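You operate a simulated robot arm through the tools that you are given. There is no shell and no other tool.

You run a simulated robot arm. Do the job below in one go: nothing can be reset, and whatever is moved stays where it is left.

Task
Wind yarn from the violet skein on to the cone on the cone winder, up to the teal ring.
Fine: lay the skein over the swift's drums, slide the drum out, lock it with the green lever; leave the swift's toggle in the winder's guide.
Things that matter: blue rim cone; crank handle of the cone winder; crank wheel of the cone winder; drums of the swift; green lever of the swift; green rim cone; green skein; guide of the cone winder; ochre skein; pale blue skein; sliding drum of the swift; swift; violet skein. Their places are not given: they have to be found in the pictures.

The check looks at the end state, three seconds after you hand in, the way a careful person would. Anything else that was tipped, shoved, dropped, spilled or broken makes it a failure.

Robot
A 6-joint arm with a fingered hand, fixed in place. Base frame: the origin is at the foot of the arm, x ahead of it, y to its left, z up; the work surface is at about z = 0.7. Units: m, degrees, N and s.
It reaches about 1.346 m from its shoulder. Its first joint turns from -149.0 to 149.0 degrees. Payload 3.5 kg.
Tool frame: the origin (TCP) lies between the finger pads and is the grasp point; the fingertips stand 0.026 m ahead of it; z points along the fingers, y is the line along which they close. The gripper opens to 0.132 m. The gripper's body begins 0.073 m behind the TCP. The gripper is a hand of 4 fingers: y runs from the thumb to the fingers, the wrist lies at [0, 0, -0.234] in the tool frame.
Orientation is that of the tool frame in the base frame, as [roll, pitch, yaw] about the fixed x, y, z axes, in that order (R = Rz(yaw) Ry(pitch) Rx(roll)). With the fingers straight down and closing along the base's y, the tool's x points along the base's -x, its y along +y and its z along -z.

Tools
- The arm moves only by the tool nudge_tool. Its argument "targets" is a list of rows, each a list of 2 entries, a list of its own where there are three numbers: the turn, a rotation vector about the tool's x, y, z in degrees, then the shift along the tool's x, y, z in mm. In form: [[[ax, ay, az], [dx, dy, dz]], ...]. A call has 1 to 20 rows; each row shifts and turns the commanded pose from where the row before left it, along the tool's axes as they then stand. A row lasts 0.2 s, in which the tool goes at most 0.05 m and 8.6 degrees; a call with a longer step from one row to the next is refused whole. A pose out of reach is approached as far as the arm can. The call stops where the force on the tool passes 50 N (or 10 N more than at its start, if that is more) or the arm is blocked; 0.2 s more then pass. In this call time passes only in rows, and 0.2 s behind the last. It gives the time, the measured TCP pose, the force on the tool (base axes), the opening and the grip force at its end, in the units of the frame above (readings bear some noise), with the torque about the TCP (base axes, N m) and any sound that the robot's microphone picked up.
- Cameras (640 x 400 px; columns grow to the right, rows downward): "scene" is fixed at [0.0496, -0.6514, 1.4617]; the picture's right is [-0.07, -1.00, 0.00], its down [-0.82, 0.06, -0.58] and it looks along [0.57, -0.04, -0.82] (base axes); focal length 257 px, centre (320, 200). "wrist" rides on the gripper at [0.068, 0.002, -0.097] in the tool frame; the picture's right is [-0.03, 1.00, 0.00], its down [-0.82, -0.02, -0.58] and it looks along [-0.58, -0.01, 0.82] (tool axes); focal length 270 px, centre (320, 200).
- snapshot(camera): a new picture of that camera. It takes no simulated time.
- move_column(by): slides the trunk up (or, below 0, down) by that many m; the arm rides with it, the base frame stays. It gives what a move gives, with no picture.
- finger_targets(finger1, finger2, finger3, thumb_bend): sets how far each is bent, from 0 (flat) to 1 (curled in); at 0.3 the hand is open as for a grip, at 0.7 the pads meet at the TCP. One left out holds its place. A second passes; each finger stops where it meets its share of the squeeze, and holds until it gets a number again. It is the only way to open and close the hand. It gives what a move gives, with no picture; readings hold the bend of each and the force on the fingers (four entries, about 0 where the hand has none), thumb and palm.
- point_at(camera, pixels): for up to 12 pixels [column, row] of the newest picture of that camera ("zoom" is the newest enlarged one), the place [x, y, z] in the base frame of the surface seen there, good to about 0.002 m. It takes no simulated time.
- enlarge(camera, box): a new picture of the part [left, top, right, bottom] of that camera's present view, enlarged. It takes no simulated time.
- hand_in(): hands the job in; it is judged then, once.

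Leave the gripper open and the arm clear of the work at the hand-in unless told otherwise.

The tools are called as name(argument=value, ...) on one line, values as JSON. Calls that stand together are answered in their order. nudge_tool: Moves the arm, as the interface text tells. Its arguments: {"type":"object","properties":{"targets":{"type":"array","items":{"type":"array"}}},"required":["targets"]} The other tools are called the same way: move_column (by) slides the trunk up or down; finger_targets (finger1, finger2, finger3, thumb_bend) moves the fingers one by one; snapshot (camera) takes a picture; point_at (camera, pixels) gives the place of the surface under pixels of a picture; enlarge (camera, box) takes an enlarged picture of a part of a camera's view; hand_in () hands the job in.

At the start:

```text
clock: 0.0
tool_pos: [0.6966, -0.673, 1.0116]
orientation: [180.0, 0.0, -180.0]
contact_force: [-0.1, -0.2, -0.2]
moment: [-0.01, 0.02, -0.03]
grip_width: 0.1321
gripper_force: 0.1
shape: jaw
bend: [0.3, 0.3, 0.3, 0.3]
finger forces: [0.0, 0.1, 0.0, 0.1, 0.1, 0.0]
trunk travel left (down, up): [-0.911, 0.059]
```

scene: 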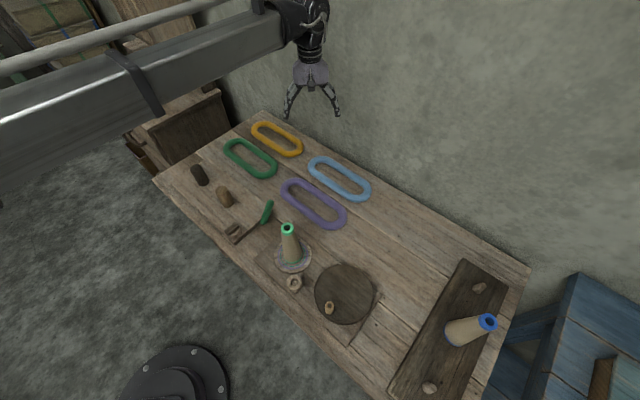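
wrist: 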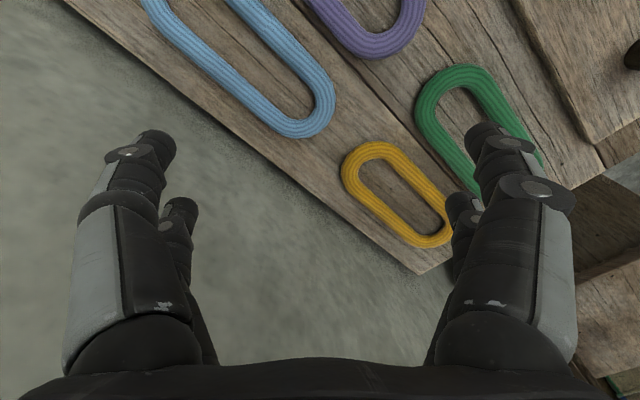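

I see the table with four skeins, a winder with a cone (green rim) around (290,245), a crank wheel at (345,293), a swift around (225,205) and a spare blue-rim cone at (470,328). I will enlarge the important regions to understand them first.

enlarge(camera="scene", box=[160, 140, 320, 260])

enlarge(camera="scene", box=[240, 210, 400, 330])

enlarge(camera="scene", box=[380, 250, 540, 400])

```text
3.33 times, centred on (240, 200) of scene
```

zoom: 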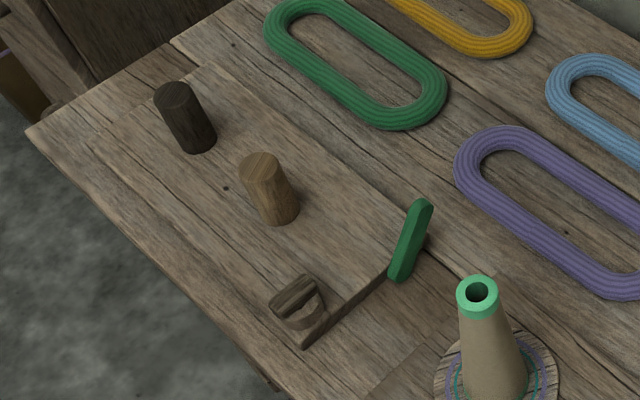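

```text
3.33 times, centred on (320, 270) of scene
```

zoom: 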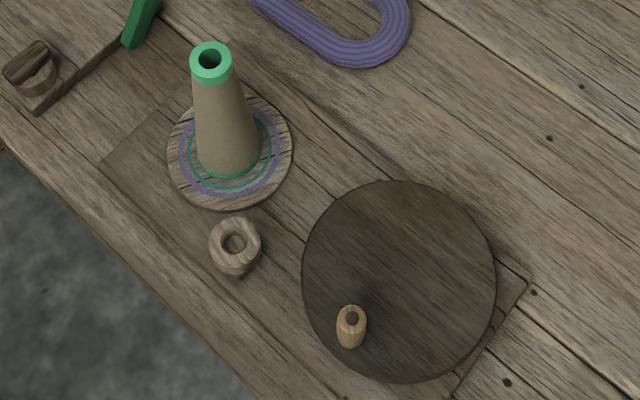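

```text
2.67 times, centred on (460, 325) of scene
```

zoom: 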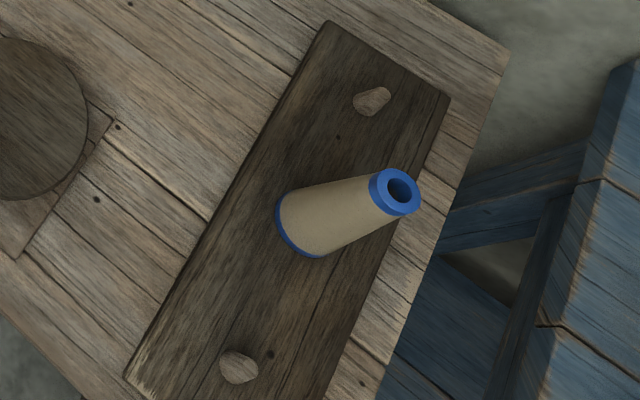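

I want 3D positions of the swift, winder and skein parts, from finer enlargements.

enlarge(camera="scene", box=[180, 150, 280, 250])

enlarge(camera="scene", box=[215, 195, 285, 245])

enlarge(camera="scene", box=[260, 215, 330, 300])

point_at(camera="scene", pixels=[[196, 168], [200, 183], [221, 190], [229, 206], [232, 233], [268, 203], [259, 222], [287, 228], [294, 280], [328, 306], [345, 290], [313, 204]])

```text
4.00 times, centred on (230, 200) of scene
```

zoom: 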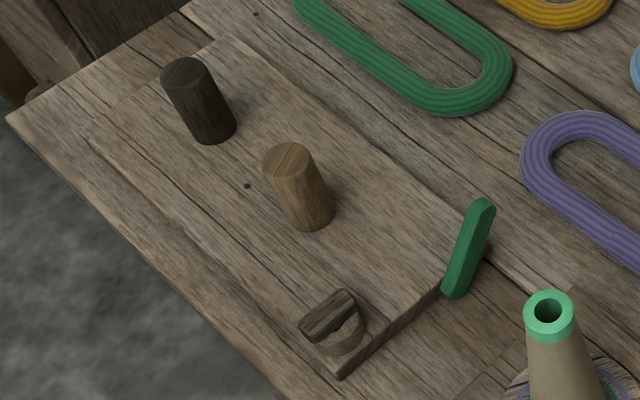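

```text
8.00 times, centred on (250, 220) of scene
```

zoom: 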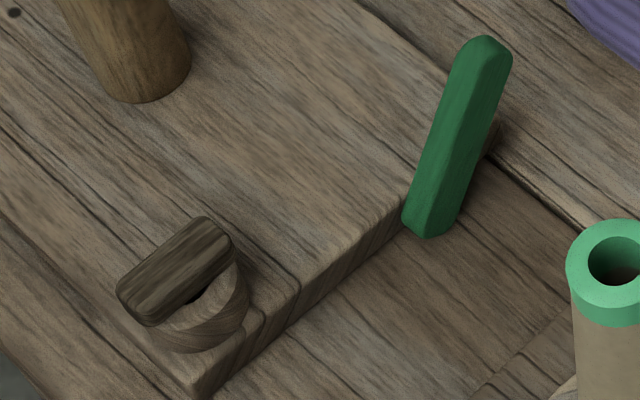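

```text
4.71 times, centred on (295, 258) of scene
```

zoom: 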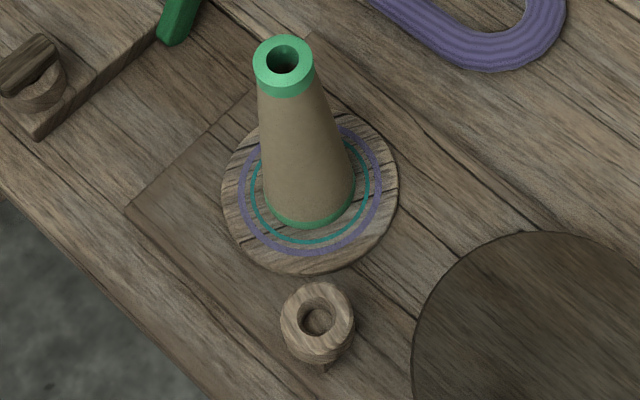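

```text
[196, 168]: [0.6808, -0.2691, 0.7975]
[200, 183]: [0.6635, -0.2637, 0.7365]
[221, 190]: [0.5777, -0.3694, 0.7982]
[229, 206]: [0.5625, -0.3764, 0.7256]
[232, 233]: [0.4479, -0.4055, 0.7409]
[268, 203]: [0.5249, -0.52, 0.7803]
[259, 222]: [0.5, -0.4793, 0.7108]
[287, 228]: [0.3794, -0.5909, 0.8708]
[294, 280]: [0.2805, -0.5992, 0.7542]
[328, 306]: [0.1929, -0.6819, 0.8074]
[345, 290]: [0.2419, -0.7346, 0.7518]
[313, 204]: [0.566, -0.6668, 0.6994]
```

The drums' tops are at z≈0.798, the board is about z≈0.72. Now I measure the violet skein's outline and the swift more precisely.

enlarge(camera="scene", box=[270, 165, 360, 240])

point_at(camera="scene", pixels=[[287, 190], [291, 185], [299, 182], [341, 218], [336, 225], [326, 219], [312, 215], [320, 195], [300, 194], [328, 215], [314, 205]])

```text
5.33 times, centred on (315, 202) of scene
```

zoom: 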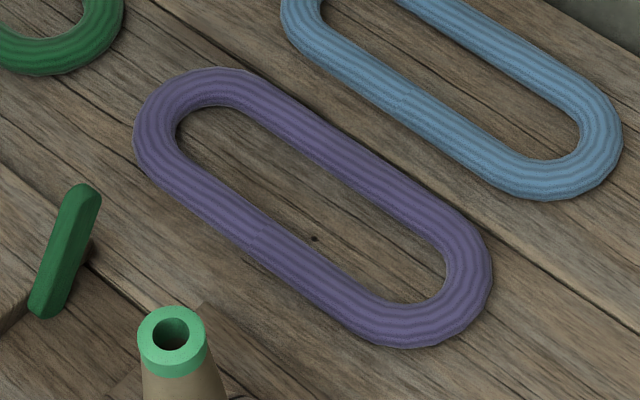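

```text
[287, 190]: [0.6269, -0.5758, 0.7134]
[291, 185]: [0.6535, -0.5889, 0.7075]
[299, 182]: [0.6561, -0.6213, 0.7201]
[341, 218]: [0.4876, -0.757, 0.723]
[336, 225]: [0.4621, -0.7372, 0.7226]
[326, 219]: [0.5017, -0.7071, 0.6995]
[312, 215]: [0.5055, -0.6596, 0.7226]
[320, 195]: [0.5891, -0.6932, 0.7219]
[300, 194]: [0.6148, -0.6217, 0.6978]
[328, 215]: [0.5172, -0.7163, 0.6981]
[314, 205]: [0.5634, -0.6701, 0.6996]
```

Measure the skein band through the enlarged picture: the end arcs around (165,110) and (450,300), the two straight sides (300,140), (255,240), and inner points.

point_at(camera="zoom", pixels=[[155, 125], [168, 97], [215, 85], [320, 145], [400, 195], [460, 240], [470, 285], [440, 320], [390, 322], [310, 275], [210, 205], [165, 165]])

point_at(camera="zoom", pixels=[[185, 130], [210, 110], [250, 110], [300, 200], [340, 175], [440, 270], [430, 295], [390, 298], [350, 275], [245, 205], [430, 250]])

```text
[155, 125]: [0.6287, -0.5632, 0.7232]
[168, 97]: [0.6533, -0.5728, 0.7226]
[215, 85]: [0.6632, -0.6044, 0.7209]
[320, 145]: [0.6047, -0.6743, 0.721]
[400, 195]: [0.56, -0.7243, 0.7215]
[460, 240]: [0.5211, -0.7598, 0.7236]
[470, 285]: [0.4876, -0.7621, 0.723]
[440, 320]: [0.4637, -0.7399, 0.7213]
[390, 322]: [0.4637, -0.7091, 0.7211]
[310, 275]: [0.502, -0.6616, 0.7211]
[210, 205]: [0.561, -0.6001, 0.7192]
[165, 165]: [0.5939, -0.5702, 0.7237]
```

```text
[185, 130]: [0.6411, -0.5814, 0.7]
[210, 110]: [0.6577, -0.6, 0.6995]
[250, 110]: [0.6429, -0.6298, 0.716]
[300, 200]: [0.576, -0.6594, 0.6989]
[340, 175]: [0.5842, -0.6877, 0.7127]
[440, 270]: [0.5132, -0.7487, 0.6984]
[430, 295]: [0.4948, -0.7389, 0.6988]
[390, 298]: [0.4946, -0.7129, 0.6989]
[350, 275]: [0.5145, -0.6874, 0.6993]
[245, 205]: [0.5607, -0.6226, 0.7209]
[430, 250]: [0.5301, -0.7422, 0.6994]
```

The violet skein's centreline is a stadium about 0.254 × 0.081 m, centred near (0.561,-0.660), with its long axis at 45° in the base frame, parallel to the swift's drum line. I move the hand at its present height to (0.42,-0.53) and turn it −45° so the wrist camera looks along the swift.

nudge_tool(targets=[[[0, 0, 0], [40, 20.4, 0]], [[0, 0, 0], [40, 20.4, 0]], [[0, 0, 0], [40, 20.4, 0]], [[0, 0, 0], [40, 20.4, 0]], [[0, 0, 0], [40, 20.4, 0]], [[0, 0, 0], [40, 20.4, 0]], [[0, 0, 0], [37, 20.4, 0]], [[0, 0, -7.5], [0, 0, 0]], [[0, 0, -7.5], [0, 0, 0]], [[0, 0, -7.5], [0, 0, 0]], [[0, 0, -7.5], [0, 0, 0]], [[0, 0, -7.5], [0, 0, 0]], [[0, 0, -7.5], [0, 0, 0]]])

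snapshot(camera="wrist")

snapshot(camera="scene")

```text
clock: 2.8
tool_pos: [0.4343, -0.5201, 1.0129]
orientation: [180.0, -0.4, -150.8]
contact_force: [-0.3, -0.2, -0.1]
moment: [-0.01, -0.02, 0.0]
grip_width: 0.1323
gripper_force: 0.0
shape: jaw
bend: [0.3, 0.3, 0.3, 0.3]
finger forces: [0.1, 0.0, 0.0, 0.1, 0.0, 0.1]
out of reach, approached as far as the arm can: row 11, 12, 13
trunk travel left (down, up): [-0.911, 0.059]
```

```text
taken
```

wrist: 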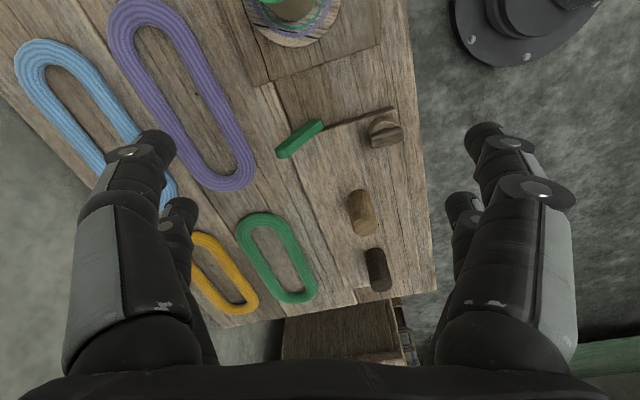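

```text
taken
```

scene: 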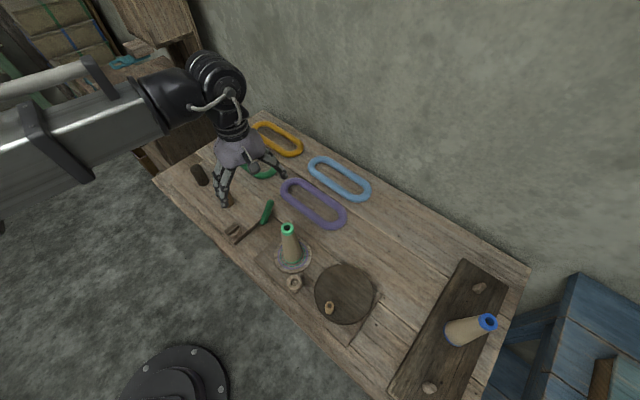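

The turn stopped at yaw −150.8 ("out of reach"), so the wrist is limited there. The wrist picture shows the swift well: the dark drum at (378,270), the light one at (360,212), the toggle at (385,130), the lever at (300,138). Before moving on, I enlarge the swift and lever here.

enlarge(camera="wrist", box=[260, 90, 440, 310])

enlarge(camera="wrist", box=[265, 90, 415, 180])

point_at(camera="wrist", pixels=[[376, 255], [356, 200], [318, 125], [281, 154], [388, 125], [435, 270], [400, 140], [385, 115], [350, 200], [366, 196], [366, 252], [385, 256]])

```text
1.82 times, centred on (350, 200) of wrist
```

zoom: 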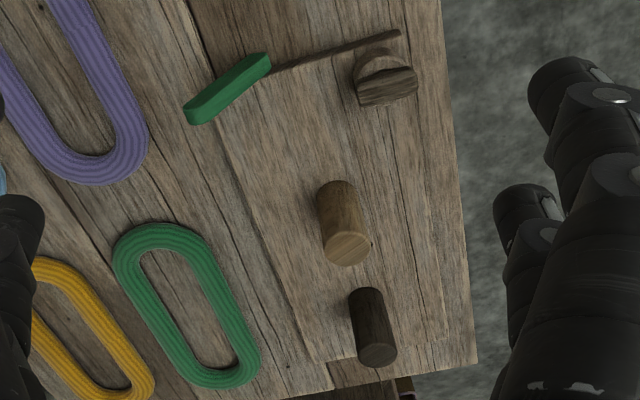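

```text
4.27 times, centred on (340, 135) of wrist
```

zoom: 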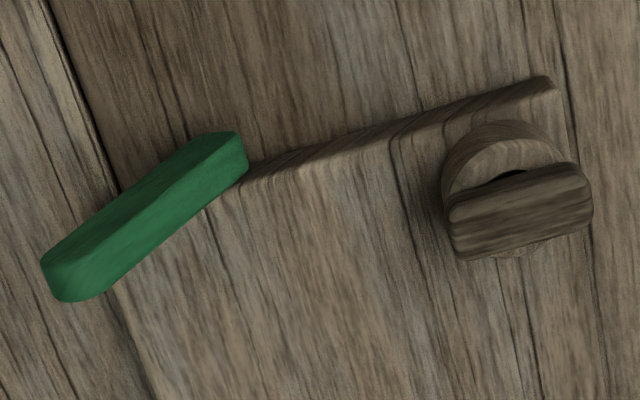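

```text
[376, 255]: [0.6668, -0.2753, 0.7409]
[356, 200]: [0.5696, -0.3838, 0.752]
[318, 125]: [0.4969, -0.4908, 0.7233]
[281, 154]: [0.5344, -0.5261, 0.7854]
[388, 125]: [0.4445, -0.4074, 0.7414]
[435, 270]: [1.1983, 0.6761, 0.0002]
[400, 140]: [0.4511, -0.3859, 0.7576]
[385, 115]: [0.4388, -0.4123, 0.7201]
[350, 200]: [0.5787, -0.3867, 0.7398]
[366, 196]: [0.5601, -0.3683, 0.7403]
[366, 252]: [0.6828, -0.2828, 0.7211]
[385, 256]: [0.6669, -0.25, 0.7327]
```

Light drum base ≈(0.57,-0.375), dark drum ≈(0.675,-0.27); the light one has free board ahead of it, so it is probably the sliding one. The lever rises from (0.497,-0.49,0.72) to (0.534,-0.526,0.785). I next travel to above the violet skein's centre (0.561,-0.660) and see which yaw is reached there.

nudge_tool(targets=[[[0, 0, 0], [-1.7, -38.5, 0]], [[0, 0, 0], [-1.7, -38.5, 0]], [[0, 0, 0], [-1.7, -38.5, 0]], [[0, 0, 0], [-1.7, -38.5, 0]], [[0, 0, 0], [-1.7, -38.5, 0]]])

snapshot(camera="wrist")

```text
clock: 4.0
tool_pos: [0.542, -0.6826, 1.0131]
orientation: [-179.9, -0.5, -151.6]
contact_force: [1.0, 0.4, 0.0]
moment: [0.03, 0.02, -0.02]
grip_width: 0.1323
gripper_force: 0.0
shape: jaw
bend: [0.3, 0.3, 0.3, 0.3]
finger forces: [0.0, 0.0, 0.0, 0.0, 0.1, 0.0]
out of reach, approached as far as the arm can: row 4
trunk travel left (down, up): [-0.911, 0.059]
```

```text
taken
```

wrist: 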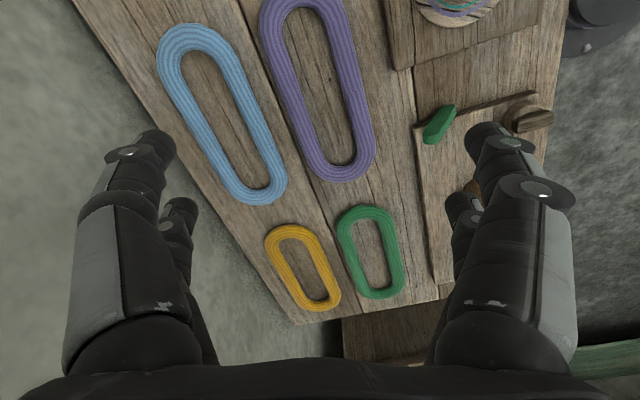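

The yaw limit is −151 here too (a wrist joint limit tied to the arm's azimuth). The same grasp line is reached with yaw +45, so I turn the other way at this safe height, in 20 rows of 8.2°.

nudge_tool(targets=[[[0, 0, 8.2], [0, 0, 0]], [[0, 0, 8.2], [0, 0, 0]], [[0, 0, 8.2], [0, 0, 0]], [[0, 0, 8.2], [0, 0, 0]], [[0, 0, 8.2], [0, 0, 0]], [[0, 0, 8.2], [0, 0, 0]], [[0, 0, 8.2], [0, 0, 0]], [[0, 0, 8.2], [0, 0, 0]], [[0, 0, 8.2], [0, 0, 0]], [[0, 0, 8.2], [0, 0, 0]], [[0, 0, 8.2], [0, 0, 0]], [[0, 0, 8.2], [0, 0, 0]], [[0, 0, 8.2], [0, 0, 0]], [[0, 0, 8.2], [0, 0, 0]], [[0, 0, 8.2], [0, 0, 0]], [[0, 0, 8.2], [0, 0, 0]], [[0, 0, 8.2], [0, 0, 0]], [[0, 0, 8.2], [0, 0, 0]], [[0, 0, 8.2], [0, 0, 0]], [[0, 0, 8.2], [0, 0, 0]]])

snapshot(camera="wrist")

snapshot(camera="scene")

```text
clock: 8.2
tool_pos: [0.5377, -0.6822, 1.0116]
orientation: [-180.0, 0.5, 44.8]
contact_force: [0.1, 0.1, -0.8]
moment: [0.02, -0.01, -0.01]
grip_width: 0.1318
gripper_force: 0.0
shape: jaw
bend: [0.3, 0.3, 0.3, 0.3]
finger forces: [0.0, 0.0, 0.0, 0.1, 0.0, 0.1]
trunk travel left (down, up): [-0.911, 0.059]
```

```text
taken
```

wrist: 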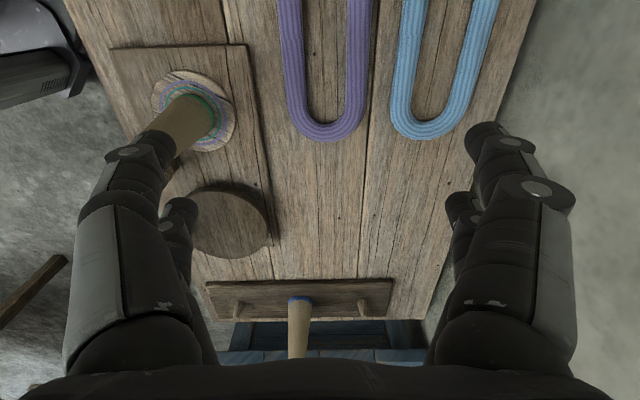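

```text
taken
```

scene: 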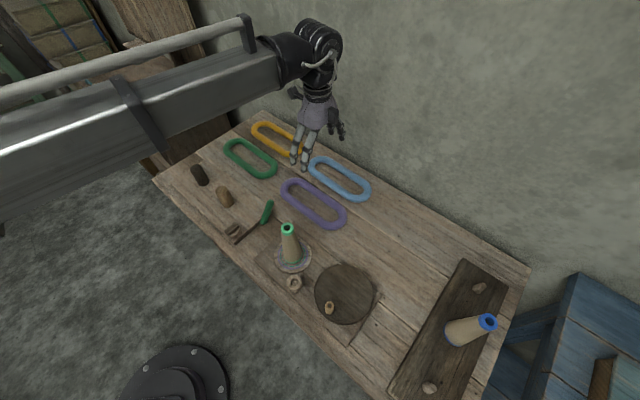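

Yaw 44.8 is reached. Now I measure the violet and pale blue skeins across in this wrist picture, on row 60, to place the fingers and check the gap between them.

point_at(camera="wrist", pixels=[[281, 50], [291, 50], [300, 50], [325, 50], [350, 50], [360, 50], [370, 50], [385, 50], [405, 50], [414, 50], [326, 130], [326, 112]])

finger_targets(finger1=0.35, finger2=0.35, finger3=0.35, thumb_bend=0.35)

```text
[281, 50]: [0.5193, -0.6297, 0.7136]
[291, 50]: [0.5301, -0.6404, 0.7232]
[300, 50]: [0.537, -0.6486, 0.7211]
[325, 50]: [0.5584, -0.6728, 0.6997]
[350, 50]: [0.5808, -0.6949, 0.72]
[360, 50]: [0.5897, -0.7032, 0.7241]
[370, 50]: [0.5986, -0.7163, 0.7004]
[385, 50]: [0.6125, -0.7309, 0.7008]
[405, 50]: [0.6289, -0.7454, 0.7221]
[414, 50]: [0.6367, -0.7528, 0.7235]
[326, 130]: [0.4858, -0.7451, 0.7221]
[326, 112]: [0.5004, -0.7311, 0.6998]
```

```text
clock: 9.2
tool_pos: [0.5369, -0.6815, 1.0135]
orientation: [-179.9, 0.4, 45.0]
contact_force: [-0.3, -0.3, 0.7]
moment: [-0.04, -0.01, 0.03]
grip_width: 0.1174
gripper_force: 0.0
shape: fingers
bend: [0.35, 0.35, 0.35, 0.35]
finger forces: [0.0, 0.1, 0.0, 0.0, 0.1, 0.0]
trunk travel left (down, up): [-0.911, 0.059]
```

Rope outer edges are at v≈0.812 and 0.928 (v=(x−y)/√2), so the skein is about 0.116 wide there and centred at v≈0.870; the pale blue one starts at v≈0.967. I reopen to 0.3, shift to the skein's centre and go down to z≈0.86 for a closer view.

finger_targets(finger1=0.3, finger2=0.3, finger3=0.3, thumb_bend=0.3)

nudge_tool(targets=[[[0, 0, 0], [32, 8.5, 0]], [[0, 0, 0], [0, 0, 40]], [[0, 0, 0], [0, 0, 40]], [[0, 0, 0], [0, 0, 40]], [[0, 0, 0], [0, 0, 30]]])

snapshot(camera="wrist")

snapshot(camera="scene")

```text
clock: 10.2
tool_pos: [0.5375, -0.6828, 1.012]
orientation: [-179.9, 0.4, 45.1]
contact_force: [-0.1, 0.2, 0.7]
moment: [0.01, 0.0, -0.01]
grip_width: 0.1325
gripper_force: 0.1
shape: fingers
bend: [0.3, 0.3, 0.3, 0.3]
finger forces: [0.0, 0.0, 0.0, 0.0, 0.0, 0.1]
trunk travel left (down, up): [-0.911, 0.059]
```

```text
clock: 11.4
tool_pos: [0.5664, -0.6668, 1.0129]
orientation: [-180.0, 0.3, 45.0]
contact_force: [0.0, -0.5, 0.0]
moment: [0.03, -0.03, 0.03]
grip_width: 0.1325
gripper_force: 0.0
shape: fingers
bend: [0.3, 0.3, 0.3, 0.3]
finger forces: [0.0, 0.0, 0.0, 0.0, 0.0, 0.1]
out of reach, approached as far as the arm can: row 2, 3, 4, 5
trunk travel left (down, up): [-0.911, 0.059]
```

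```text
taken
```

wrist: 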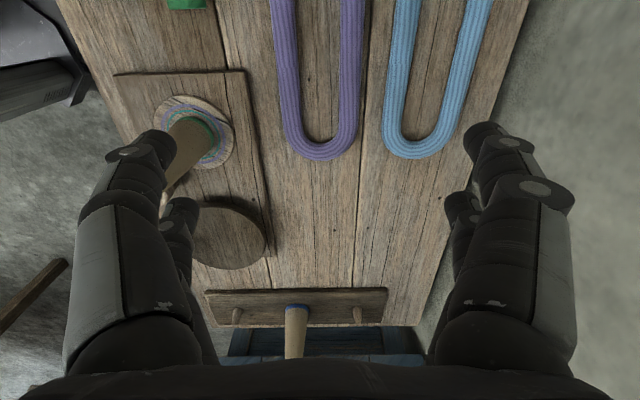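

```text
taken
```

scene: 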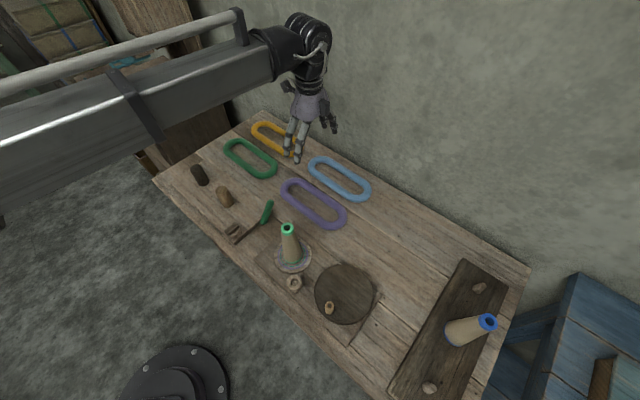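

Descending is out of reach with the trunk this high, so I lower the trunk instead by 0.15 m (nothing lies under the arm at z>0.87 here except clear air above the skeins).

move_column(by=-0.15)

snapshot(camera="wrist")

snapshot(camera="scene")

```text
clock: 13.2
tool_pos: [0.5659, -0.6655, 0.8631]
orientation: [-179.9, 0.4, 45.0]
contact_force: [0.5, 0.9, 0.3]
moment: [0.01, -0.02, -0.01]
grip_width: 0.1326
gripper_force: 0.1
shape: fingers
bend: [0.3, 0.3, 0.3, 0.3]
finger forces: [0.0, 0.0, 0.0, 0.0, 0.1, 0.0]
trunk travel left (down, up): [-0.761, 0.209]
```

```text
taken
```

wrist: 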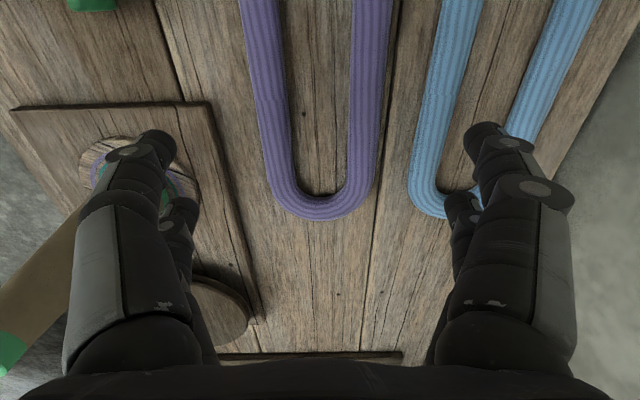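

```text
taken
```

scene: 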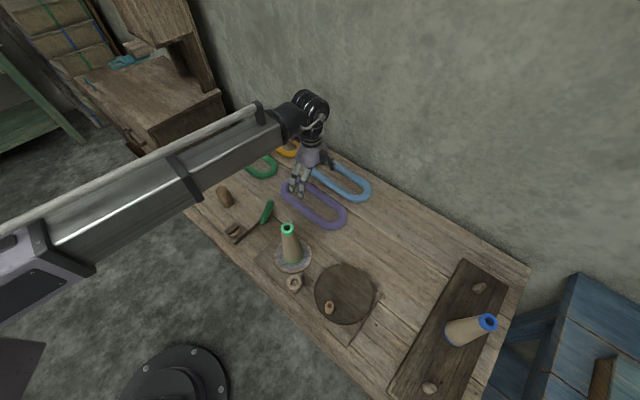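

Now the view is closer; I measure the skein's edges on row 100, the end tip, plus the forearm's height over the swift in the scene picture.

point_at(camera="wrist", pixels=[[252, 100], [271, 100], [290, 100], [348, 100], [367, 100], [385, 100], [436, 100], [326, 195], [327, 210], [327, 218], [428, 150], [410, 185]])

point_at(camera="scene", pixels=[[60, 230], [130, 190], [190, 190], [250, 140], [280, 115], [310, 150], [30, 290], [120, 240]])

```text
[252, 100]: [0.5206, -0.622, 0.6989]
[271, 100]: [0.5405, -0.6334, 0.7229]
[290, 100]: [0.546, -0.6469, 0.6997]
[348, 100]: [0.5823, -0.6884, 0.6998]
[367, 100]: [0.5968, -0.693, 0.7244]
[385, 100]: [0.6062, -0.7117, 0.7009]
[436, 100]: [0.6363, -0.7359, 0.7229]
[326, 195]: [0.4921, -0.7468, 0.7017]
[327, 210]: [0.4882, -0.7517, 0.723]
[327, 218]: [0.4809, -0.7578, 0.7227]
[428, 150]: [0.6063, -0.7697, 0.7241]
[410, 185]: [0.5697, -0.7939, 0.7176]
```

```text
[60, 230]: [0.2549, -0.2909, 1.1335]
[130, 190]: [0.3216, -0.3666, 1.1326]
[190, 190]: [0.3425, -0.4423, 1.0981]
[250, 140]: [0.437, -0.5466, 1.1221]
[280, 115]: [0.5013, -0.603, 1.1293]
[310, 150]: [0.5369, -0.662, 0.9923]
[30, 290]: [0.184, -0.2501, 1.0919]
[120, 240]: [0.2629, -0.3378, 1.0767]
```

Skein centre is at u≈−0.068, v≈0.871 and the TCP is at u=−0.070, v=0.871: well centred. I raise the arm 20 mm (so that small downward nudges remain possible) and lower the trunk 0.13 m to reach z≈0.753.

nudge_tool(targets=[[[0, 0, 0], [2, 0, -25]]])

move_column(by=-0.135)

snapshot(camera="wrist")

snapshot(camera="scene")

```text
clock: 13.6
tool_pos: [0.5665, -0.6665, 0.8623]
orientation: [-179.9, 0.4, 45.0]
contact_force: [0.1, 0.7, 0.2]
moment: [0.0, -0.02, -0.05]
grip_width: 0.1324
gripper_force: 0.1
shape: fingers
bend: [0.3, 0.3, 0.3, 0.3]
finger forces: [0.0, 0.0, 0.0, 0.0, 0.1, 0.0]
out of reach, approached as far as the arm can: row 1
trunk travel left (down, up): [-0.761, 0.209]
```

```text
clock: 15.2
tool_pos: [0.5661, -0.6662, 0.7279]
orientation: [-180.0, 0.3, 45.0]
contact_force: [-0.8, 0.0, -0.7]
moment: [0.0, 0.01, 0.02]
grip_width: 0.1325
gripper_force: 0.1
shape: fingers
bend: [0.3, 0.3, 0.3, 0.3]
finger forces: [0.0, 0.1, 0.1, 0.0, 0.1, 0.0]
trunk travel left (down, up): [-0.626, 0.344]
```

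```text
taken
```

wrist: 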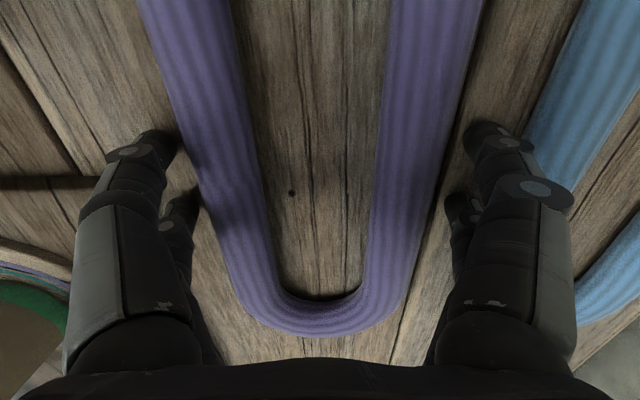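

```text
taken
```

scene: 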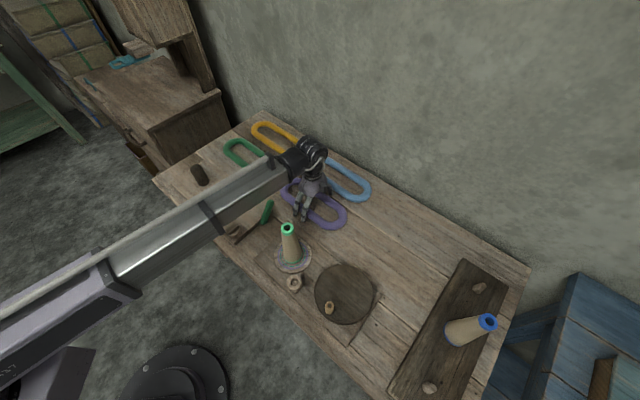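

The hand straddles the violet skein at z=0.728, no contact. I close gently to 0.38 to feel whether the skein resists.

finger_targets(finger1=0.38, finger2=0.38, finger3=0.38, thumb_bend=0.38)

snapshot(camera="wrist")

```text
clock: 16.2
tool_pos: [0.5664, -0.6657, 0.7278]
orientation: [-179.9, 0.4, 45.0]
contact_force: [-0.8, 1.0, 9.3]
moment: [0.05, -0.02, 0.02]
grip_width: 0.1132
gripper_force: 5.3
shape: fingers
bend: [0.36, 0.36, 0.36, 0.37]
finger forces: [2.8, 2.2, 2.1, 0.0, 3.1, 0.0]
trunk travel left (down, up): [-0.626, 0.344]
```

```text
taken
```

wrist: 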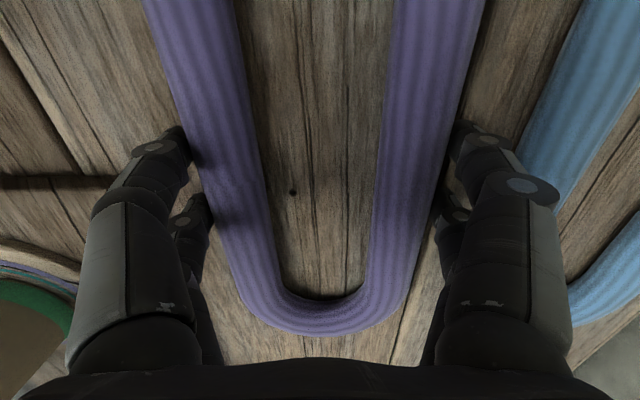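

Contact at a 0.113 m width with about 2–3 N per finger; the skein keeps its form. I close further to firm up the grip.

finger_targets(finger1=0.45, finger2=0.45, finger3=0.45, thumb_bend=0.45)

snapshot(camera="wrist")

```text
clock: 17.2
tool_pos: [0.5656, -0.6645, 0.729]
orientation: [180.0, 0.5, 45.1]
contact_force: [-1.6, 0.8, 16.2]
moment: [0.37, 0.25, 0.02]
grip_width: 0.1092
gripper_force: 17.0
shape: fingers
bend: [0.38, 0.38, 0.38, 0.41]
finger forces: [7.9, 6.3, 9.2, 0.0, 10.4, 0.0]
trunk travel left (down, up): [-0.626, 0.344]
```

```text
taken
```

wrist: 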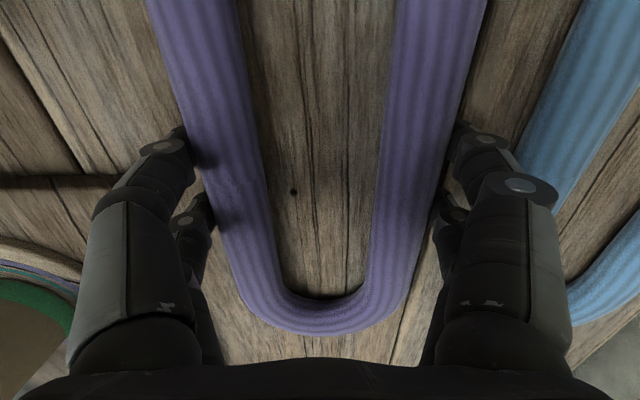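

The skein is effectively rigid and held with 17 N. I lift by 0.04 m with the trunk and look.

move_column(by=0.04)

snapshot(camera="wrist")

enlarge(camera="scene", box=[220, 120, 380, 240])

```text
clock: 18.0
tool_pos: [0.5673, -0.6668, 0.7664]
orientation: [-179.9, 0.5, 44.9]
contact_force: [-0.2, -0.4, -1.7]
moment: [-0.01, 0.01, 0.01]
grip_width: 0.1084
gripper_force: 13.2
shape: fingers
bend: [0.38, 0.38, 0.38, 0.41]
finger forces: [6.5, 6.8, 5.1, 0.1, 8.1, 0.0]
trunk travel left (down, up): [-0.666, 0.304]
```

```text
taken
```

wrist: 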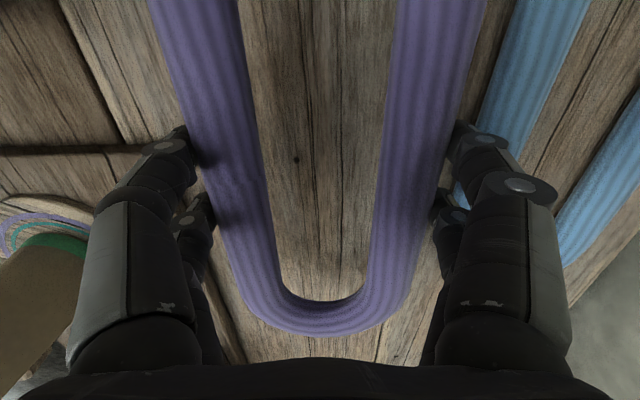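

```text
3.33 times, centred on (300, 180) of scene
```

zoom: 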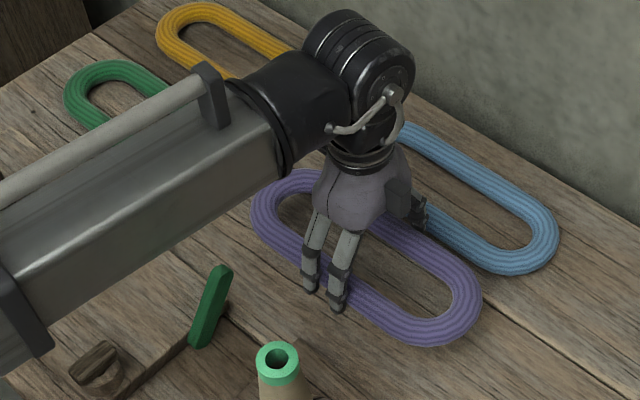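

Skein lifted (weight ≈1.7 N), level and centred between the fingers. I raise 0.12 m more, so its underside is about 0.87, well over the drums (0.798).

move_column(by=0.12)

nudge_tool(targets=[[[0, 0, 0], [20, 0, 0]], [[0, 0, 0], [20, 0, 0]]])

```text
clock: 19.5
tool_pos: [0.5671, -0.6659, 0.8863]
orientation: [-179.9, 0.4, 45.0]
contact_force: [1.0, -0.1, -1.9]
moment: [-0.02, 0.03, 0.02]
grip_width: 0.1086
gripper_force: 13.3
shape: fingers
bend: [0.38, 0.38, 0.38, 0.41]
finger forces: [6.5, 6.8, 5.1, 0.1, 8.1, 0.0]
trunk travel left (down, up): [-0.786, 0.184]
```

```text
clock: 20.1
tool_pos: [0.5948, -0.6393, 0.8888]
orientation: [-179.9, 0.4, 45.1]
contact_force: [0.1, 0.8, -2.4]
moment: [-0.01, 0.05, -0.01]
grip_width: 0.1085
gripper_force: 13.4
shape: fingers
bend: [0.38, 0.38, 0.38, 0.41]
finger forces: [6.4, 6.8, 5.2, 0.1, 7.9, 0.0]
trunk travel left (down, up): [-0.786, 0.184]
```

Horizontal nudges work. I carry on to the swift: towards (0.618,-0.328), first along u, then across.

nudge_tool(targets=[[[0, 0, 0], [30, 0, 0]], [[0, 0, 0], [30, 0, 0]], [[0, 0, 0], [30, 0, 0]], [[0, 0, 0], [24.4, -25.5, 0]], [[0, 0, 0], [24.4, -25.5, 0]], [[0, 0, 0], [24.4, -25.5, 0]], [[0, 0, 0], [24.4, -25.5, 0]], [[0, 0, 0], [24.4, -25.5, 0]], [[0, 0, 0], [24.4, -25.5, 0]], [[0, 0, 0], [0, -25.5, 0]], [[0, 0, 0], [0, -25.5, 0]]])

snapshot(camera="wrist")

snapshot(camera="scene")

```text
clock: 22.5
tool_pos: [0.6166, -0.3269, 0.8864]
orientation: [180.0, 0.3, 45.0]
contact_force: [1.1, 0.2, -1.1]
moment: [0.01, 0.02, -0.01]
grip_width: 0.1085
gripper_force: 13.3
shape: fingers
bend: [0.38, 0.38, 0.38, 0.41]
finger forces: [6.5, 6.7, 5.1, 0.0, 8.0, 0.1]
trunk travel left (down, up): [-0.786, 0.184]
```

```text
taken
```

wrist: 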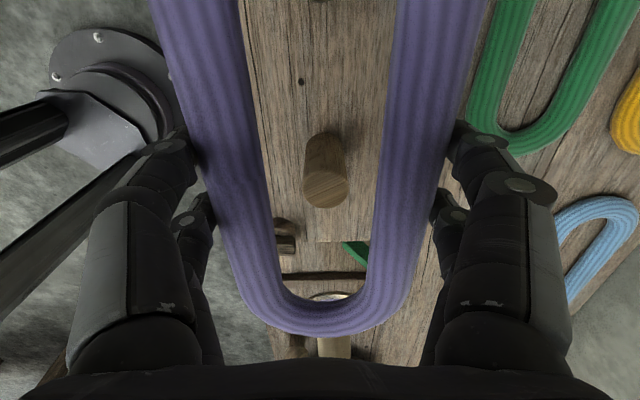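

```text
taken
```

scene: 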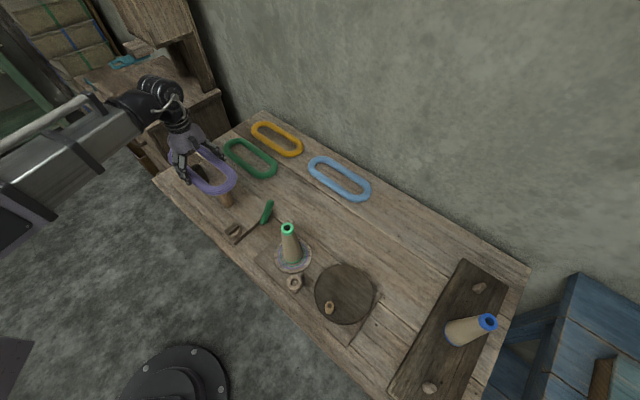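

The light drum shows at (325,188) inside the loop. I measure its top and the skein's near end and edges to align them.

enlarge(camera="wrist", box=[220, 100, 420, 350])

point_at(camera="wrist", pixels=[[325, 190], [308, 190], [343, 190], [325, 203], [321, 178], [228, 160], [265, 160], [385, 160], [320, 318], [250, 160], [405, 160], [320, 300]])

enlarge(camera="scene", box=[150, 110, 270, 220])

```text
1.60 times, centred on (320, 225) of wrist
```

zoom: 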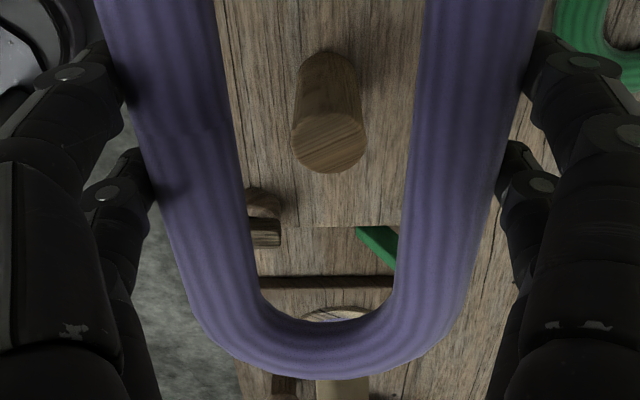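

```text
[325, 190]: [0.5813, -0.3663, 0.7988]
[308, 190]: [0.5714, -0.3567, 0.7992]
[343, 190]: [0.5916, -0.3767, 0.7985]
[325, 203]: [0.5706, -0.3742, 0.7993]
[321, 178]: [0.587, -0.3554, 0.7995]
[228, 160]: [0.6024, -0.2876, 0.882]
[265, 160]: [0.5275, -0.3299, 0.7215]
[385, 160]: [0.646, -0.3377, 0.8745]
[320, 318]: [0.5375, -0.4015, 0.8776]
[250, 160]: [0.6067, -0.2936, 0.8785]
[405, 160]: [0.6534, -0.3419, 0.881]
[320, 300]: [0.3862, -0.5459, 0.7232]
```

```text
3.64 times, centred on (210, 165) of scene
```

zoom: 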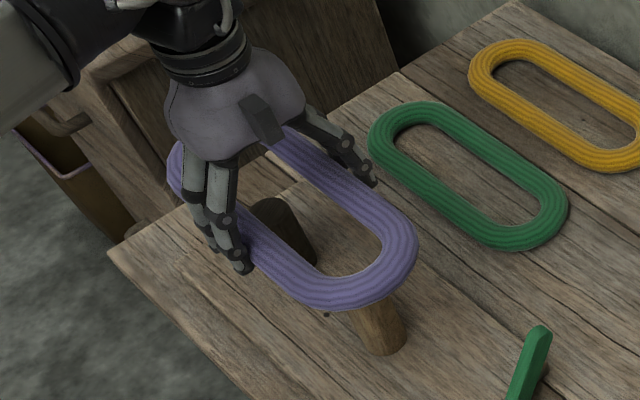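

I refine the skein's near end: sampling rows 305–332 at column 322, and the rope's tops on both sides.

point_at(camera="wrist", pixels=[[322, 305], [322, 310], [322, 315], [322, 320], [322, 325], [322, 330], [200, 160], [215, 160], [240, 160], [395, 160], [425, 160], [440, 160]])

point_at(camera="zoom", pixels=[[265, 230], [270, 210], [400, 240], [180, 165], [345, 295], [300, 160], [400, 215], [285, 270]])

```text
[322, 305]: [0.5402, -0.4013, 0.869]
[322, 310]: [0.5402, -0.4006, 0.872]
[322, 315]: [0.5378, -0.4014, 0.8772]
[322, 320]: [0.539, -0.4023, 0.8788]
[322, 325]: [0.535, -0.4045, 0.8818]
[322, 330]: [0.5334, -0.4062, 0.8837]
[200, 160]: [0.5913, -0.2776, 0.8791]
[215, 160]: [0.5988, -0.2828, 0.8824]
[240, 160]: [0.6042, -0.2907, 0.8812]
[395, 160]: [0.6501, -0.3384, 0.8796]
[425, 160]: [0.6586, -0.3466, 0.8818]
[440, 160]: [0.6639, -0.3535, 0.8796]
```

```text
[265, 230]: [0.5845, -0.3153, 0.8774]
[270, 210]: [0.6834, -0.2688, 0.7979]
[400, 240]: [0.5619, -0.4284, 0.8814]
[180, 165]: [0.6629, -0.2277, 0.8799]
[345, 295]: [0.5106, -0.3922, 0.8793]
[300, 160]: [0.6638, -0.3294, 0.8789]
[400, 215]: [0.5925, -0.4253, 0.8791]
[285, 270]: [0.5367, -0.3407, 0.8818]
```

Skein centre line is at v≈0.667, drums at v≈0.6705–0.672: I shift +3.5 mm across and lower the trunk 0.10 m, so the loop slips past the drum tops, then check.

nudge_tool(targets=[[[0, 0, 0], [-2, 3.5, 0]]])

move_column(by=-0.06)

snapshot(camera="wrist")

enlarge(camera="scene", box=[150, 110, 270, 220])

```text
clock: 22.9
tool_pos: [0.6189, -0.3306, 0.8862]
orientation: [-180.0, 0.3, 45.1]
contact_force: [-0.1, -0.7, -0.9]
moment: [-0.04, -0.03, -0.03]
grip_width: 0.1081
gripper_force: 13.3
shape: fingers
bend: [0.38, 0.38, 0.38, 0.41]
finger forces: [6.5, 6.7, 5.3, 0.0, 8.0, 0.0]
trunk travel left (down, up): [-0.786, 0.184]
```

```text
clock: 23.9
tool_pos: [0.617, -0.3309, 0.8274]
orientation: [-179.9, 0.5, 45.1]
contact_force: [-0.4, 0.1, -1.2]
moment: [0.02, 0.0, -0.01]
grip_width: 0.1081
gripper_force: 12.9
shape: fingers
bend: [0.38, 0.38, 0.38, 0.41]
finger forces: [6.6, 6.7, 5.2, 0.0, 8.0, 0.0]
trunk travel left (down, up): [-0.726, 0.244]
```

```text
taken
```

wrist: 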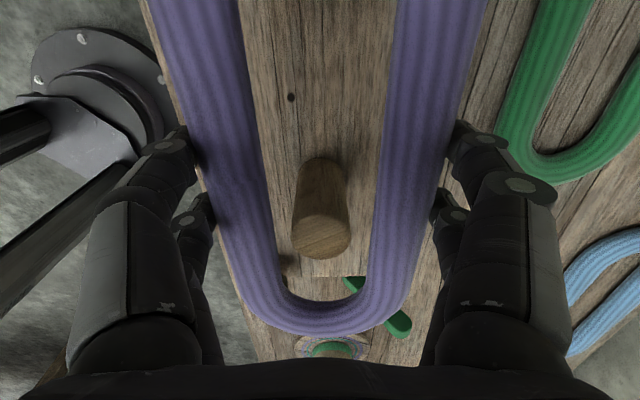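

```text
3.64 times, centred on (210, 165) of scene
```

zoom: 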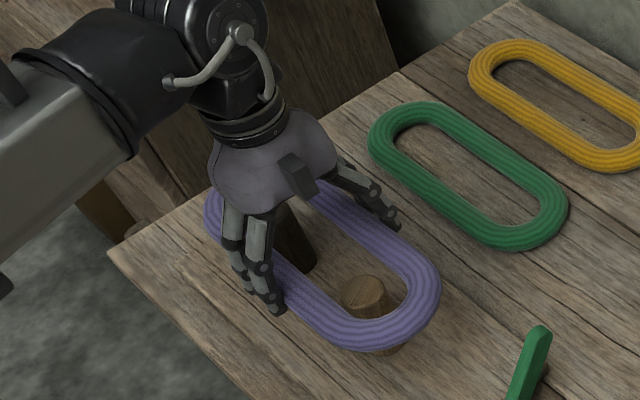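

The loop is centred around the light drum (center col 321 in the wrist view) and the dark drum lies inside. I lower another 0.05 m, then the rest.

move_column(by=-0.05)

enlarge(camera="scene", box=[150, 110, 270, 220])

move_column(by=-0.022)

enlarge(camera="scene", box=[150, 110, 270, 220])

snapshot(camera="wrist")

```text
clock: 24.8
tool_pos: [0.6187, -0.33, 0.7774]
orientation: [-179.9, 0.3, 45.0]
contact_force: [0.3, -0.9, -0.8]
moment: [0.0, -0.02, -0.01]
grip_width: 0.1084
gripper_force: 12.7
shape: fingers
bend: [0.38, 0.38, 0.38, 0.41]
finger forces: [6.6, 6.7, 5.2, 0.0, 8.1, 0.1]
trunk travel left (down, up): [-0.676, 0.294]
```

```text
3.64 times, centred on (210, 165) of scene
```

zoom: 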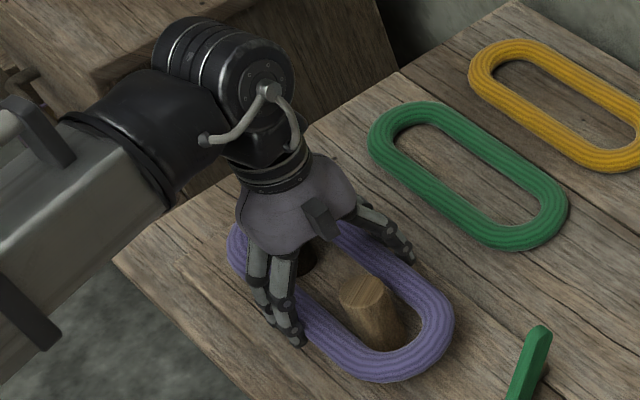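

```text
clock: 25.5
tool_pos: [0.6176, -0.3302, 0.7555]
orientation: [-179.9, 0.4, 45.1]
contact_force: [-1.2, -0.3, -0.7]
moment: [0.01, 0.01, 0.01]
grip_width: 0.1082
gripper_force: 13.6
shape: fingers
bend: [0.38, 0.38, 0.38, 0.41]
finger forces: [6.5, 6.7, 5.2, 0.0, 8.0, 0.0]
trunk travel left (down, up): [-0.654, 0.316]
```

```text
3.64 times, centred on (210, 165) of scene
```

zoom: 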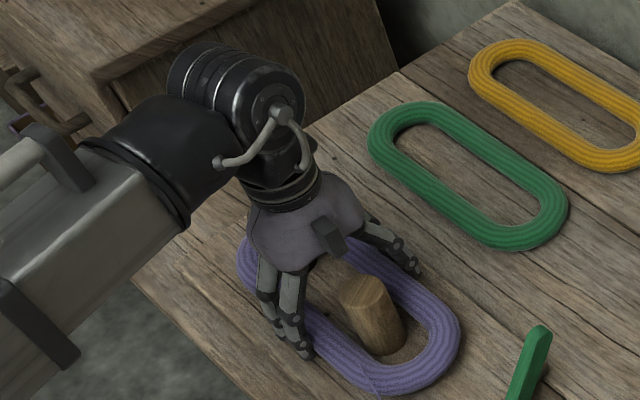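

```text
taken
```

wrist: 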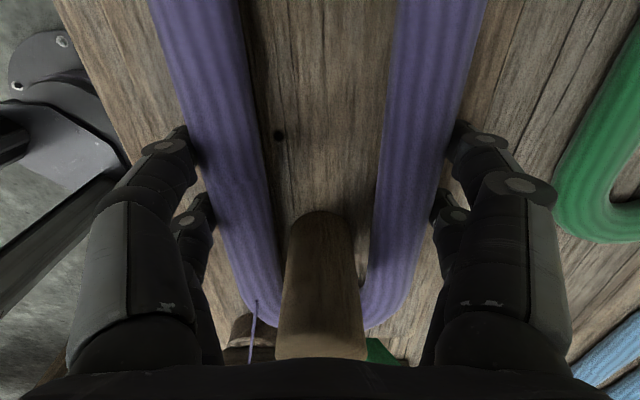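

A violet thread now runs from the skein to the toggle: the skein is recognised as laid over the drums. I open the hand to 0.3 and look.

finger_targets(finger1=0.3, finger2=0.3, finger3=0.3, thumb_bend=0.3)

move_column(by=0.15)

snapshot(camera="wrist")

enlarge(camera="scene", box=[150, 140, 310, 260])

```text
clock: 26.5
tool_pos: [0.6193, -0.3302, 0.7566]
orientation: [-179.9, 0.3, 45.0]
contact_force: [-0.1, -0.4, 0.1]
moment: [0.02, 0.02, 0.0]
grip_width: 0.1324
gripper_force: 0.1
shape: fingers
bend: [0.3, 0.3, 0.3, 0.3]
finger forces: [0.0, 0.0, 0.1, 0.1, 0.0, 0.1]
trunk travel left (down, up): [-0.654, 0.316]
```

```text
clock: 28.3
tool_pos: [0.6178, -0.329, 0.9059]
orientation: [-180.0, 0.5, 45.0]
contact_force: [1.1, 0.5, 0.2]
moment: [0.03, 0.03, 0.0]
grip_width: 0.1326
gripper_force: 0.0
shape: fingers
bend: [0.3, 0.3, 0.3, 0.3]
finger forces: [0.0, 0.0, 0.0, 0.0, 0.0, 0.0]
trunk travel left (down, up): [-0.804, 0.166]
```

```text
taken
```

wrist: 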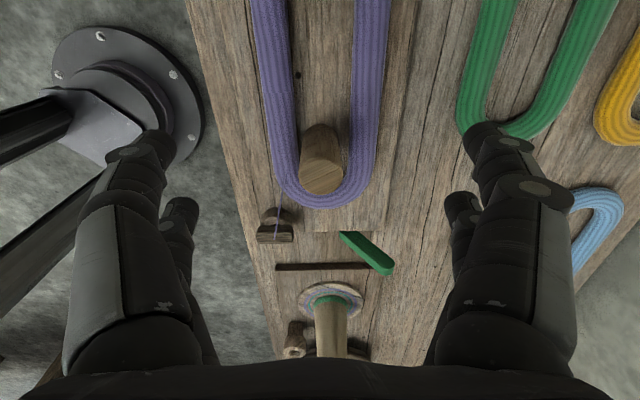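

```text
3.33 times, centred on (230, 200) of scene
```

zoom: 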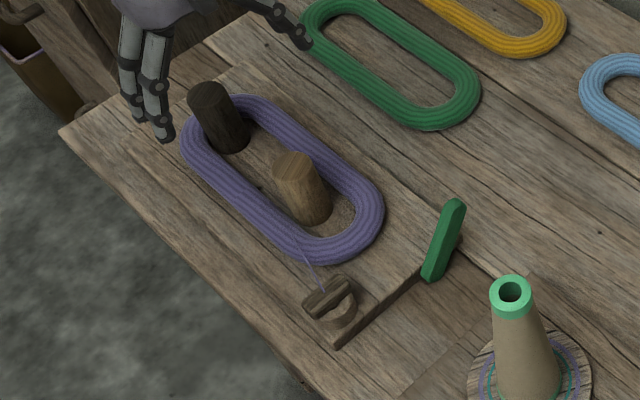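

The skein lies over both drums. Next I slide the light drum. I place the hand over it (u 0.150, v 0.6705) and lower so the fingers are beside its top (TCP z≈0.778, tips above the skein).

nudge_tool(targets=[[[0, 0, 0], [-27, 0.5, 0]], [[0, 0, 0], [-27, 0.5, 0]]])

snapshot(camera="wrist")

```text
clock: 28.9
tool_pos: [0.5805, -0.3703, 0.9051]
orientation: [180.0, 0.2, 44.9]
contact_force: [-0.7, 0.5, 0.7]
moment: [-0.01, -0.01, -0.02]
grip_width: 0.1325
gripper_force: 0.0
shape: fingers
bend: [0.3, 0.3, 0.3, 0.3]
finger forces: [0.0, 0.0, 0.0, 0.0, 0.0, 0.0]
trunk travel left (down, up): [-0.804, 0.166]
```

```text
taken
```

wrist: 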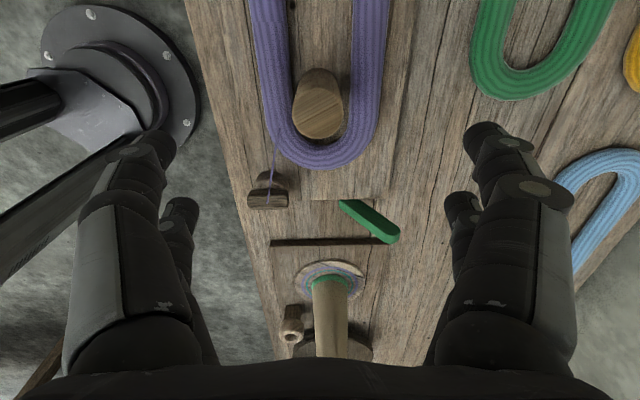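

I verify the drum's top centre and the skein's near end once more here, and the lever and toggle geometry.

point_at(camera="wrist", pixels=[[318, 108], [296, 108], [341, 108], [318, 146], [318, 155], [350, 204], [390, 236], [267, 202], [270, 180], [270, 242], [380, 242], [310, 199]])

enlarge(camera="wrist", box=[230, 60, 420, 260])

```text
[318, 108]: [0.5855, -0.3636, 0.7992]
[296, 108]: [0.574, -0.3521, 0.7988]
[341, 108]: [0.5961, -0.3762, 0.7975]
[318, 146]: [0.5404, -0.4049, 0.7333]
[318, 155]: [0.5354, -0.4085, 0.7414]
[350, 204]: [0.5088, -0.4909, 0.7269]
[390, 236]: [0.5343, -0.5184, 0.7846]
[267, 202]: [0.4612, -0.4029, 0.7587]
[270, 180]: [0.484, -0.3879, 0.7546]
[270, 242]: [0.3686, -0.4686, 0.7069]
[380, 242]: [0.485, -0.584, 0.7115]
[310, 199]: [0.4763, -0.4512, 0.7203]
```

```text
2.00 times, centred on (325, 160) of wrist
```

zoom: 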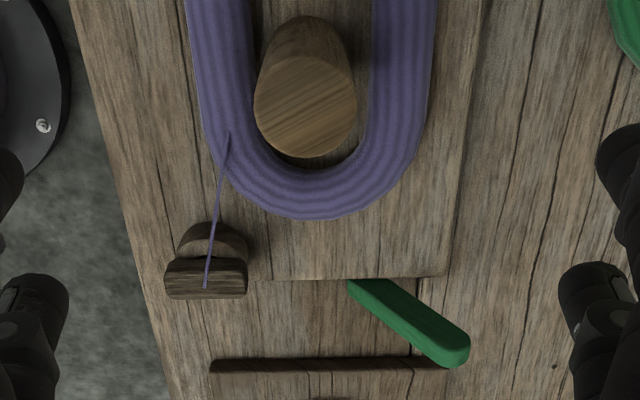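

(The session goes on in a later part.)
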